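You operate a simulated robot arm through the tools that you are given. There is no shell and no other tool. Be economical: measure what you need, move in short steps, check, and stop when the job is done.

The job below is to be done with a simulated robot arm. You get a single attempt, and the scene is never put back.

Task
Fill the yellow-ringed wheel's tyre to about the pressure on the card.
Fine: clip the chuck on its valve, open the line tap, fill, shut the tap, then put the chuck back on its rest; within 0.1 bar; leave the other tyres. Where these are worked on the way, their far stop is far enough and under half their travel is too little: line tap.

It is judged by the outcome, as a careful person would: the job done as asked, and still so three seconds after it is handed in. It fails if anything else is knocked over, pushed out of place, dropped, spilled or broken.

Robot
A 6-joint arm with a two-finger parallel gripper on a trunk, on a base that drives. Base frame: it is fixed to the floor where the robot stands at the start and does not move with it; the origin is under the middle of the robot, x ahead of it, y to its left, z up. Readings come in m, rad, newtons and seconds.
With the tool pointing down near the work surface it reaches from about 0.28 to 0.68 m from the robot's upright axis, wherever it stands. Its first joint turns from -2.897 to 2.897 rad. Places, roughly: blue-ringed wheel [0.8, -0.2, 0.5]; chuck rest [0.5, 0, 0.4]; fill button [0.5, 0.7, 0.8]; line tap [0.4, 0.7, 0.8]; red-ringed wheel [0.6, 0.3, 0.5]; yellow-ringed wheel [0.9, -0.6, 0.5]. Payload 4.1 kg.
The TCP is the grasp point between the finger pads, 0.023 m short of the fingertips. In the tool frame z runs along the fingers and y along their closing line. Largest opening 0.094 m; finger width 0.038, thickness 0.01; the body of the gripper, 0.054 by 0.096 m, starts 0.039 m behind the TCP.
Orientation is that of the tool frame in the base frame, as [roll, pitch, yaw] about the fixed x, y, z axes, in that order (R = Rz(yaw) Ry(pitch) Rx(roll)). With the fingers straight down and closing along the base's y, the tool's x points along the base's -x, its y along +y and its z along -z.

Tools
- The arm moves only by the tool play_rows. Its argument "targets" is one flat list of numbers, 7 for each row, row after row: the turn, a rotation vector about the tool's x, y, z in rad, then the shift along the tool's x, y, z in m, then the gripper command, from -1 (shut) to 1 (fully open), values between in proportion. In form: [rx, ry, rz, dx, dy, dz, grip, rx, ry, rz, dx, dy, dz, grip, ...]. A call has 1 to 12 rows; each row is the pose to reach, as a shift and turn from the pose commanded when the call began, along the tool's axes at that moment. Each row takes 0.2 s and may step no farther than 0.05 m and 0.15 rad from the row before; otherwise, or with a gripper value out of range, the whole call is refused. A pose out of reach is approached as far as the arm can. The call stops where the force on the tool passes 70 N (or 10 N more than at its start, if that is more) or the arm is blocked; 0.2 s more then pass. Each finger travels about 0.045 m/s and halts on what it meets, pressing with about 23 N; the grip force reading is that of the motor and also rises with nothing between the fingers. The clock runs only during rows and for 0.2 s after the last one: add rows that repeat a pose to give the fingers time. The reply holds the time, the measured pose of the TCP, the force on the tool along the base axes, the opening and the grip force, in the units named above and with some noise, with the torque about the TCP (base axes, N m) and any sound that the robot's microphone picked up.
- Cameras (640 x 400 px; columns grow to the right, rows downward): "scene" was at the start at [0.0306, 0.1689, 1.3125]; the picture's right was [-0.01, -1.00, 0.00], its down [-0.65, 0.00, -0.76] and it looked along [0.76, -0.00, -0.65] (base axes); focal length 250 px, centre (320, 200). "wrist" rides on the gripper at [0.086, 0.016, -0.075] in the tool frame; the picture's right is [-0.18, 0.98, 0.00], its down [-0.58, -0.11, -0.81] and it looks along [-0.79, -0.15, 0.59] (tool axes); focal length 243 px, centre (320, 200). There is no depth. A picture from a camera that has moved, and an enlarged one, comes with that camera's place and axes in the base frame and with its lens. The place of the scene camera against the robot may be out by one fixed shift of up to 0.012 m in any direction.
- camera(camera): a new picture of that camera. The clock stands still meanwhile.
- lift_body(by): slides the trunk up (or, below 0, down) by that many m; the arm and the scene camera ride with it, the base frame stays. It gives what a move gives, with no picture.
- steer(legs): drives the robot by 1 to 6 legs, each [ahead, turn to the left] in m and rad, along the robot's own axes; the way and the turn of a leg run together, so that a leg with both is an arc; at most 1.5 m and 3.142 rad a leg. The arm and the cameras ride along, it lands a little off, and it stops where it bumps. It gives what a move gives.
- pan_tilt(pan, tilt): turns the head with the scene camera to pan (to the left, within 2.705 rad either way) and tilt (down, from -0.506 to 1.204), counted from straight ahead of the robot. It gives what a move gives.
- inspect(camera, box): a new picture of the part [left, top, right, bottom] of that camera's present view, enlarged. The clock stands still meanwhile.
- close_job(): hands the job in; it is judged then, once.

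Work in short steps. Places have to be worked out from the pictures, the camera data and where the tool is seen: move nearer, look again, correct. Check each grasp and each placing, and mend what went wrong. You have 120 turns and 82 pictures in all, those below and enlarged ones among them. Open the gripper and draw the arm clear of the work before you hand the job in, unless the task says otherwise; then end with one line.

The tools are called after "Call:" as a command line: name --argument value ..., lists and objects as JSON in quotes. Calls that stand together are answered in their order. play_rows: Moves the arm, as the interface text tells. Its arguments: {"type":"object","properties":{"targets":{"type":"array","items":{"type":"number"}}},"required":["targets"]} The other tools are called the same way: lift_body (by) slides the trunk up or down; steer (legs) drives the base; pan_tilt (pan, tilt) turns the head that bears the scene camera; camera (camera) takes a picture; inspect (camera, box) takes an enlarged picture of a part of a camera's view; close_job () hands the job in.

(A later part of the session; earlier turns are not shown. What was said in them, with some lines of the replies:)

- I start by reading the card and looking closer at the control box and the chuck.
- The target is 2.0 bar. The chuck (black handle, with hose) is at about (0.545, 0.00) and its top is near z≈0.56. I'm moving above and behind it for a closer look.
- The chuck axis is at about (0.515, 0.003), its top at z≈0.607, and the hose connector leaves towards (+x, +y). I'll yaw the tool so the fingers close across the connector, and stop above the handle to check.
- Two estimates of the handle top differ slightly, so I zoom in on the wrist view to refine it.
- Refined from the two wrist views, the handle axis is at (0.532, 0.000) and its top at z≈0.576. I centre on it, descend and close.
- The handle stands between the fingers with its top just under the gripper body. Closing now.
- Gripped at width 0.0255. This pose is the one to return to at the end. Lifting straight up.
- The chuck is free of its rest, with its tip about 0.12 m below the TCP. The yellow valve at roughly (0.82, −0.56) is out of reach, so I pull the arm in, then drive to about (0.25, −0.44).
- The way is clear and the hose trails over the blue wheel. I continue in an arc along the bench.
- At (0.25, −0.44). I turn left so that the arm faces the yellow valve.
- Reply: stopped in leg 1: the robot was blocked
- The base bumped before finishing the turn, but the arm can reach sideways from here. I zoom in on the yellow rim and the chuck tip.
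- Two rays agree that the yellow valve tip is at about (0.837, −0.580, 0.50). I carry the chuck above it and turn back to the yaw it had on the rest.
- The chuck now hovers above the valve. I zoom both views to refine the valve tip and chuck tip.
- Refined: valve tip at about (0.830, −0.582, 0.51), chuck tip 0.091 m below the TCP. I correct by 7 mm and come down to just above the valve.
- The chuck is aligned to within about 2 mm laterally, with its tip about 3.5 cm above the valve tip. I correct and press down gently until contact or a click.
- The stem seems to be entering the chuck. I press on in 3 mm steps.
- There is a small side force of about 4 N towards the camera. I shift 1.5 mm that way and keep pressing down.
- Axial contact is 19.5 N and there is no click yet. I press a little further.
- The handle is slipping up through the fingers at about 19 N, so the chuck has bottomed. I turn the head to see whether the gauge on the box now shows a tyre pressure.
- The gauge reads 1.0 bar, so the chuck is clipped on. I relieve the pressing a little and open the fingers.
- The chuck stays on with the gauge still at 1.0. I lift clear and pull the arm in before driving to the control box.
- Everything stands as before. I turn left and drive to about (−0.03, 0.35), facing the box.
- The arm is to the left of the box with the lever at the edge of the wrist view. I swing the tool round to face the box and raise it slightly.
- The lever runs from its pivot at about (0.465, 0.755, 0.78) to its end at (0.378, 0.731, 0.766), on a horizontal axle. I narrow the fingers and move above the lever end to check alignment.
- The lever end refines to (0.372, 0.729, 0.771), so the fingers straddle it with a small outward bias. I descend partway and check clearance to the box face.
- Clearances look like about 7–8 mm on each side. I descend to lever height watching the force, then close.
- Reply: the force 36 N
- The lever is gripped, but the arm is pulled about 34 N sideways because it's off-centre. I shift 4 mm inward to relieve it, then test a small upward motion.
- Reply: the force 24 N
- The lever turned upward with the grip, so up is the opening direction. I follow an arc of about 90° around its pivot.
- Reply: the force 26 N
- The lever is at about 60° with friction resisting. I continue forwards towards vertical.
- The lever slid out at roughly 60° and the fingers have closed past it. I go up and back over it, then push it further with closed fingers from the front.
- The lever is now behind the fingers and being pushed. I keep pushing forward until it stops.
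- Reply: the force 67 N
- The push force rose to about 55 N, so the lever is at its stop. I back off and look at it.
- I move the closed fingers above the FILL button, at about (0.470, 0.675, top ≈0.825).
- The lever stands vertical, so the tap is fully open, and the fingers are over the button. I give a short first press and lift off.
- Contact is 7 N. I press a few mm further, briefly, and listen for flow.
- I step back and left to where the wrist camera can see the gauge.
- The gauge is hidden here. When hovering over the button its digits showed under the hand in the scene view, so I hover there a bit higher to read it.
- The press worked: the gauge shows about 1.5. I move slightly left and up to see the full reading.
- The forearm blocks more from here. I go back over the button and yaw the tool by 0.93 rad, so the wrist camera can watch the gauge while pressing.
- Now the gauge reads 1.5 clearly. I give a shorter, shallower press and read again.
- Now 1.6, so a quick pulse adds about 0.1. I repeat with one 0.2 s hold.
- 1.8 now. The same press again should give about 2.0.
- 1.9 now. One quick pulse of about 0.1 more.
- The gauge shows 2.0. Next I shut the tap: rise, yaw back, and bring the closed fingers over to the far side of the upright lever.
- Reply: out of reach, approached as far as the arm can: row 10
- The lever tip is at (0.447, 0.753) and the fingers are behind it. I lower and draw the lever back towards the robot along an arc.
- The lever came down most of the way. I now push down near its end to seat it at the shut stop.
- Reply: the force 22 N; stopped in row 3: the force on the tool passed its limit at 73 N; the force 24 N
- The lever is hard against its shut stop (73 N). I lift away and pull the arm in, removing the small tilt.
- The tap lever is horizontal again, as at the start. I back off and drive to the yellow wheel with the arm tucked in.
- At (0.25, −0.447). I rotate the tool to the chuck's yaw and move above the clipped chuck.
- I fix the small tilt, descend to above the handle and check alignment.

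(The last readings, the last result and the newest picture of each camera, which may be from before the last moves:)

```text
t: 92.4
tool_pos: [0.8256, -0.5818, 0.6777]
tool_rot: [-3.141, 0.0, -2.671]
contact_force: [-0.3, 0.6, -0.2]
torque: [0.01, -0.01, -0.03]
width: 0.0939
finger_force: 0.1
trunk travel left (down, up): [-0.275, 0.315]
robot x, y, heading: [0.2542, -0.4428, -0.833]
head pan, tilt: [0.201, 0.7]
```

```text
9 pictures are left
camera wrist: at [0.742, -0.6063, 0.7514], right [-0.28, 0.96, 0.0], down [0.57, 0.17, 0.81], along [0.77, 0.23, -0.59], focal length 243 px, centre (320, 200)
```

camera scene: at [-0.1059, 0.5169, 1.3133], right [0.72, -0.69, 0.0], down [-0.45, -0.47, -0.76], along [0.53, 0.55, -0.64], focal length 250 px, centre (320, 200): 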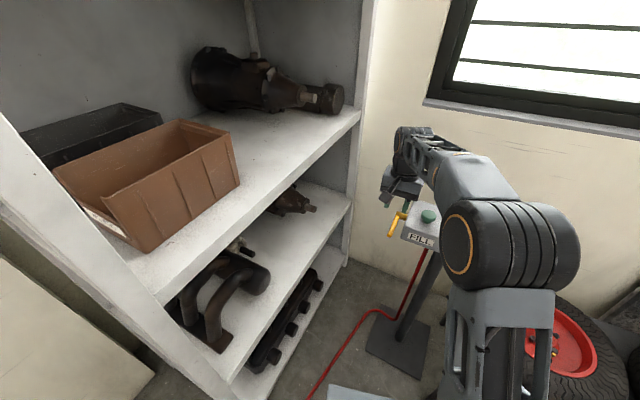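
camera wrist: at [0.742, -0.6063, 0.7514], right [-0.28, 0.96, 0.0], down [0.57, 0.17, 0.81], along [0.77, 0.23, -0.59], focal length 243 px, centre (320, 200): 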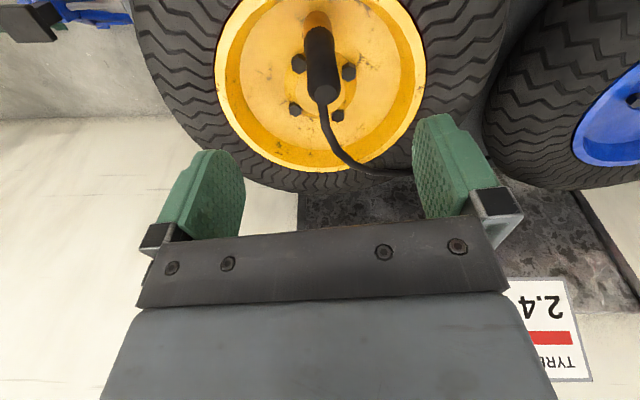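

The handle stands upright within a few degrees, its top near (0.832, −0.576, 0.588). I descend, grip it as before and look.

Call:
play_rows --targets '[0, 0, 0, -0.0067, 0.001, 0.03, 1, 0, 0, 0, -0.0067, 0.001, 0.07, 1, 0, 0, 0, -0.0067, 0.001, 0.11, 1, 0, 0, 0, -0.0067, 0.001, 0.11, 0.4, 0, 0, 0, -0.0067, 0.001, 0.11, -0.2, 0, 0, 0, -0.0067, 0.001, 0.11, -0.8, 0, 0, 0, -0.0067, 0.001, 0.11, -1, 0, 0, 0, -0.0067, 0.001, 0.11, -1, 0, 0, 0, -0.0067, 0.001, 0.11, -1, 0, 0, 0, -0.0067, 0.001, 0.11, -1]'

Call:
camera --camera "wrist"

```text
t: 94.6
tool_pos: [0.8321, -0.5773, 0.569]
tool_rot: [3.141, -0.002, -2.671]
contact_force: [0.9, -1.1, -0.1]
torque: [-0.12, -0.04, 0.0]
width: 0.0256
finger_force: 22.8
trunk travel left (down, up): [-0.275, 0.315]
robot x, y, heading: [0.257, -0.4486, -0.839]
head pan, tilt: [0.201, 0.7]
```

```text
8 pictures are left
camera wrist: at [0.7469, -0.6028, 0.6414], right [-0.28, 0.96, 0.0], down [0.57, 0.17, 0.81], along [0.77, 0.23, -0.59], focal length 243 px, centre (320, 200)
```

wrist: 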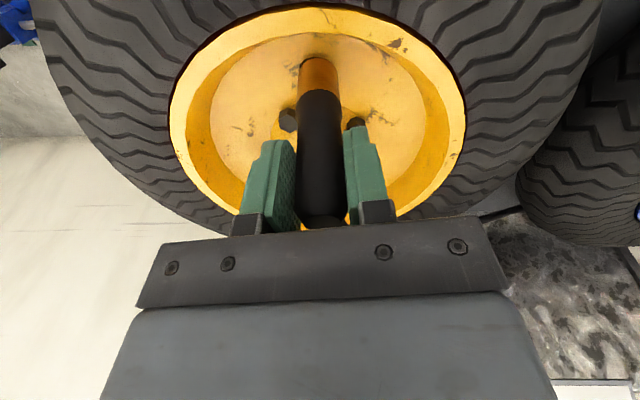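

Gripped much as on the rest. I pull straight up to unclip it.

Call:
play_rows --targets '[0, 0, 0, 0, 0, -0.01, -1, 0, 0, 0, 0, 0, -0.02, -1, 0, 0, 0, 0, 0, -0.04, -1, 0, 0, 0, 0, 0, -0.07, -1, 0, 0, 0, 0, 0, -0.11, -1, 0, 0, 0, 0, 0, -0.15, -1, 0, 0, 0, 0, 0, -0.19, -1, 0, 0, 0, 0, 0, -0.22, -1]'

Call:
camera --camera "wrist"

```text
t: 96.4
tool_pos: [0.8318, -0.5769, 0.7899]
tool_rot: [3.14, 0.0, -2.672]
contact_force: [-0.1, -0.4, -1.1]
torque: [0.01, 0.0, 0.0]
width: 0.0254
finger_force: 22.8
trunk travel left (down, up): [-0.275, 0.315]
robot x, y, heading: [0.257, -0.4432, -0.837]
head pan, tilt: [0.201, 0.7]
```

```text
7 pictures are left
camera wrist: at [0.7469, -0.6022, 0.8625], right [-0.28, 0.96, 0.0], down [0.57, 0.17, 0.81], along [0.77, 0.23, -0.59], focal length 243 px, centre (320, 200)
```

wrist: 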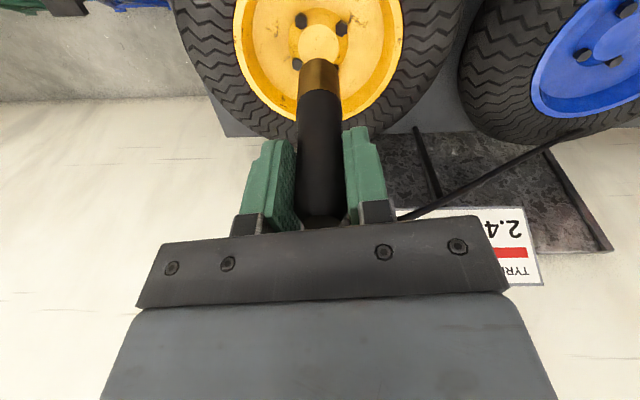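

The chuck is off and held, sitting about 1 cm lower in the grip than before. I pull the arm in and drive back to the starting spot in front of the rest.

Call:
play_rows --targets '[0, 0, 0, 0.028, 0.0225, 0, -1, 0, 0, 0, 0.056, 0.045, 0, -1, 0, 0, 0, 0.084, 0.0675, 0, -1, 0, 0, 0, 0.112, 0.09, 0, -1, 0, 0, 0, 0.14, 0.1125, 0, -1, 0, 0, 0, 0.167, 0.135, 0, -1]'

Call:
steer --legs '[[0, -0.2], [-0.51, 0], [0, 1.04]]'

```text
t: 97.8
tool_pos: [0.6227, -0.5332, 0.7873]
tool_rot: [-3.141, 0.0, -2.67]
contact_force: [-0.6, -0.2, -1.2]
torque: [0.03, 0.02, 0.03]
width: 0.0256
finger_force: 23.0
trunk travel left (down, up): [-0.275, 0.315]
robot x, y, heading: [0.2525, -0.4453, -0.835]
head pan, tilt: [0.201, 0.7]
```

```text
t: 104.2
tool_pos: [0.3034, 0.2121, 0.7878]
tool_rot: [-3.14, 0.0, -1.827]
contact_force: [0.0, 0.0, -1.3]
torque: [-0.01, 0.01, -0.02]
width: 0.0255
finger_force: 23.1
trunk travel left (down, up): [-0.275, 0.315]
robot x, y, heading: [-0.0078, -0.0031, 0.001]
head pan, tilt: [0.201, 0.7]
```

Back at the origin. I rotate to the rest's yaw, move above the rest and descend partway.

Call:
play_rows --targets '[0, 0, 0.1207, 0.0209, -0.03916, 0, -1, 0, 0, 0.2414, 0.0418, -0.0783, 0, -1, 0, 0, 0.3621, 0.0627, -0.1175, 0, -1, 0, 0, 0.4829, 0.0836, -0.1566, 0, -1, 0, 0, 0.6036, 0.1045, -0.1958, 0, -1, 0, 0, 0.7243, 0.1254, -0.235, 0, -1, 0, 0, 0.845, 0.1463, -0.2741, 0, -1, 0, 0, 0.845, 0.1463, -0.2741, 0.04, -1, 0, 0, 0.845, 0.1463, -0.2741, 0.08, -1, 0, 0, 0.845, 0.1463, -0.2741, 0.12, -1, 0, 0, 0.845, 0.1463, -0.2741, 0.16, -1]'

Call:
inspect --camera "wrist" --box '[220, 0, 420, 240]'

```text
t: 106.6
tool_pos: [0.5319, 0.0019, 0.627]
tool_rot: [3.141, -0.001, -2.673]
contact_force: [0.7, 0.2, -0.9]
torque: [0.04, -0.05, 0.03]
width: 0.0253
finger_force: 22.8
trunk travel left (down, up): [-0.275, 0.315]
robot x, y, heading: [-0.0101, -0.0031, 0.004]
head pan, tilt: [0.201, 0.7]
```

```text
1.67 times, centred on (320, 120) of wrist
camera zoom: at [0.4455, -0.023, 0.7003], right [-0.28, 0.96, 0.0], down [0.57, 0.17, 0.81], along [0.77, 0.23, -0.59], focal length 404 px, centre (320, 333)
```

zoom: 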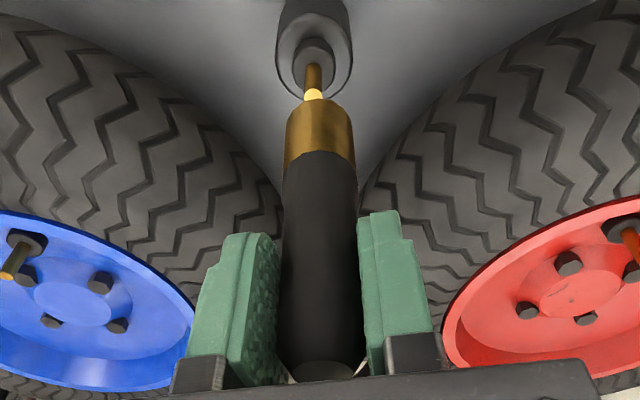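

The rest holds a peg whose tip appears about 2.5 mm left of the chuck axis. I correct and lower the chuck onto it.

Call:
play_rows --targets '[0, 0, 0, -0.001, -0.0025, 0.01, -1, 0, 0, 0, -0.001, -0.0025, 0.025, -1, 0, 0, 0, -0.001, -0.0025, 0.035, -1, 0, 0, 0, -0.001, -0.0025, 0.045, -1, 0, 0, 0, -0.001, -0.0025, 0.053, -1, 0, 0, 0, -0.001, -0.0025, 0.059, -1]'

Call:
inspect --camera "wrist" --box '[220, 0, 420, 240]'

```text
t: 108.0
tool_pos: [0.5335, -0.0009, 0.5684]
tool_rot: [3.141, 0.0, -2.671]
contact_force: [1.9, -0.4, -2.3]
torque: [-0.01, -0.04, -0.01]
width: 0.025
finger_force: 23.2
trunk travel left (down, up): [-0.275, 0.315]
robot x, y, heading: [-0.0081, -0.0061, 0.007]
head pan, tilt: [0.201, 0.7]
```

```text
1.67 times, centred on (320, 120) of wrist
camera zoom: at [0.4485, -0.0248, 0.6424], right [-0.28, 0.96, 0.0], down [0.57, 0.17, 0.81], along [0.77, 0.23, -0.59], focal length 404 px, centre (320, 333)
```

zoom: 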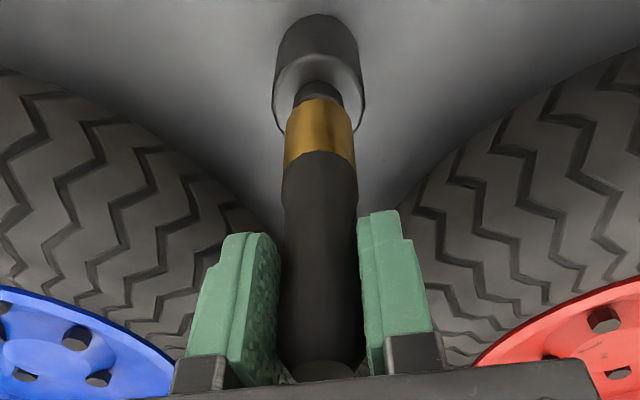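

The peg is inside the chuck, still about 1 cm from seated. I continue down until I feel contact.

Call:
play_rows --targets '[0, 0, 0, 0, 0, 0.004, -1, 0, 0, 0, 0, 0, 0.008, -1, 0, 0, 0, 0, 0, 0.011, -1, 0, 0, 0, 0, 0, 0.014, -1]'

```text
t: 109.0
tool_pos: [0.5331, -0.0005, 0.554]
tool_rot: [-3.141, -0.001, -2.672]
contact_force: [0.4, 0.0, -1.6]
torque: [0.01, -0.05, 0.03]
width: 0.0255
finger_force: 23.0
trunk travel left (down, up): [-0.275, 0.315]
robot x, y, heading: [-0.011, -0.0069, 0.008]
head pan, tilt: [0.201, 0.7]
```

Call:
play_rows --targets '[0, 0, 0, 0, 0, 0.003, -1, 0, 0, 0, 0, 0, 0.006, -1, 0, 0, 0, 0, 0, 0.009, -1]'

Call:
inspect --camera "wrist" --box '[220, 0, 420, 240]'

```text
t: 109.8
tool_pos: [0.5353, 0.0003, 0.5474]
tool_rot: [-3.139, 0.005, -2.671]
contact_force: [1.6, -0.4, 19.4]
torque: [0.05, -0.13, -0.02]
width: 0.0259
finger_force: 22.8
trunk travel left (down, up): [-0.275, 0.315]
robot x, y, heading: [-0.0096, -0.0061, 0.004]
head pan, tilt: [0.201, 0.7]
```

```text
1.67 times, centred on (320, 120) of wrist
camera zoom: at [0.4494, -0.0251, 0.6209], right [-0.28, 0.96, 0.0], down [0.56, 0.17, 0.81], along [0.78, 0.23, -0.59], focal length 404 px, centre (320, 333)
```

zoom: 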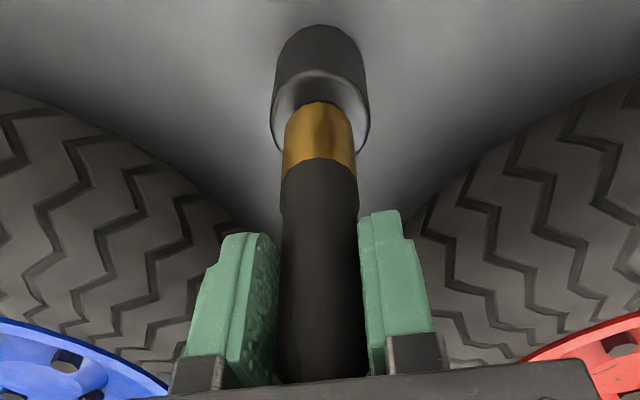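

It is seated in the cup with 19 N contact. I relieve the pressure, open the fingers and lift straight off.

Call:
play_rows --targets '[0, 0, 0, 0, 0, -0.003, -1, 0, 0, 0, 0, 0, -0.003, -0.5, 0, 0, 0, 0, 0, -0.003, 0.2, 0, 0, 0, 0, 0, -0.003, 1, 0, 0, 0, 0, 0, -0.003, 1, 0, 0, 0, 0, 0, -0.003, 1, 0, 0, 0, 0, 0, -0.04, 1, 0, 0, 0, 0, 0, -0.08, 1, 0, 0, 0, 0, 0, -0.12, 1, 0, 0, 0, 0.03, 0.01, -0.16, 1, 0, 0, 0, 0.07, 0.02, -0.18, 1, 0, 0, 0, 0.11, 0.03, -0.2, 1]'

Call:
camera --camera "wrist"

Call:
pan_tilt --pan 0.1 --tilt 0.709

Call:
camera --camera "scene"

```text
refused: row 10 steps farther than a row can; nothing moved
```

```text
3 pictures are left
camera wrist: at [0.4494, -0.0251, 0.6209], right [-0.28, 0.96, 0.0], down [0.56, 0.17, 0.81], along [0.78, 0.23, -0.59], focal length 243 px, centre (320, 200)
```

wrist: 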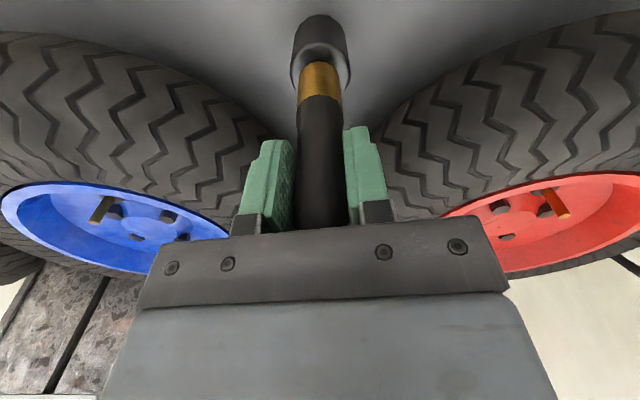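

```text
t: 110.4
tool_pos: [0.5347, -0.0004, 0.547]
tool_rot: [-3.14, 0.002, -2.672]
contact_force: [7.3, 1.2, 17.7]
torque: [0.04, -0.41, 0.01]
width: 0.0257
finger_force: 23.0
trunk travel left (down, up): [-0.275, 0.315]
robot x, y, heading: [-0.0081, -0.0057, 0.01]
head pan, tilt: [0.099, 0.709]
```

```text
2 pictures are left
camera scene: at [0.0216, 0.1723, 1.3126], right [0.11, -0.99, 0.0], down [-0.65, -0.07, -0.76], along [0.76, 0.08, -0.65], focal length 250 px, centre (320, 200)
```

scene: 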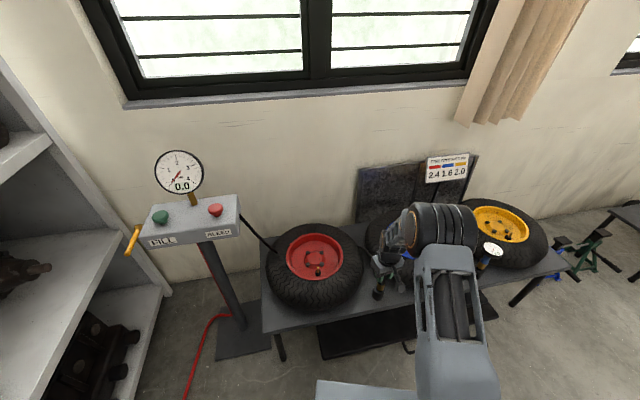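

A row was refused for being marginally too long, so nothing moved. I repeat with smaller steps.

Call:
play_rows --targets '[0, 0, 0, 0, 0, -0.003, -1, 0, 0, 0, 0, 0, -0.003, -0.5, 0, 0, 0, 0, 0, -0.003, 0.2, 0, 0, 0, 0, 0, -0.003, 1, 0, 0, 0, 0, 0, -0.003, 1, 0, 0, 0, 0, 0, -0.003, 1, 0, 0, 0, 0, 0, -0.03, 1, 0, 0, 0, 0, 0, -0.07, 1, 0, 0, 0, 0, 0, -0.11, 1, 0, 0, 0, 0, 0, -0.15, 1, 0, 0, 0, 0.03, 0.01, -0.17, 1, 0, 0, 0, 0.06, 0.02, -0.19, 1]'

Call:
play_rows --targets '[0, 0, 0, 0.03, 0.01, -0.02, 1, 0, 0, 0, 0.06, 0.02, -0.04, 1]'

Call:
camera --camera "wrist"

```text
t: 113.0
tool_pos: [0.4731, -0.0081, 0.7358]
tool_rot: [-3.141, -0.002, -2.669]
contact_force: [0.0, 0.2, -0.1]
torque: [0.02, 0.06, -0.03]
width: 0.0941
finger_force: 0.1
trunk travel left (down, up): [-0.275, 0.315]
robot x, y, heading: [-0.0085, -0.0083, 0.007]
head pan, tilt: [0.099, 0.709]
```

```text
t: 113.6
tool_pos: [0.408, -0.0192, 0.7756]
tool_rot: [-3.14, 0.001, -2.672]
contact_force: [0.6, 0.4, 0.1]
torque: [0.0, 0.02, -0.02]
width: 0.0939
finger_force: 0.1
trunk travel left (down, up): [-0.275, 0.315]
robot x, y, heading: [-0.0108, -0.005, 0.006]
head pan, tilt: [0.099, 0.709]
```

```text
1 pictures are left
camera wrist: at [0.3229, -0.0439, 0.85], right [-0.28, 0.96, 0.0], down [0.57, 0.17, 0.81], along [0.77, 0.23, -0.59], focal length 243 px, centre (320, 200)
```

wrist: 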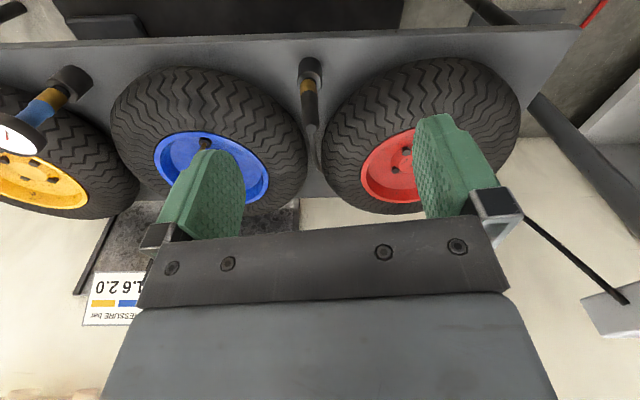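

The chuck stands on its rest, the tap is shut, the gripper is open and the arm is clear. I hand the job in.

Call:
close_job

```text
The job is handed in.
```

I filled the yellow-ringed tyre to 2.0 bar on the gauge, matching the card, then pushed the tap hard against its shut stop and put the chuck back on its rest, leaving the other tyres alone.
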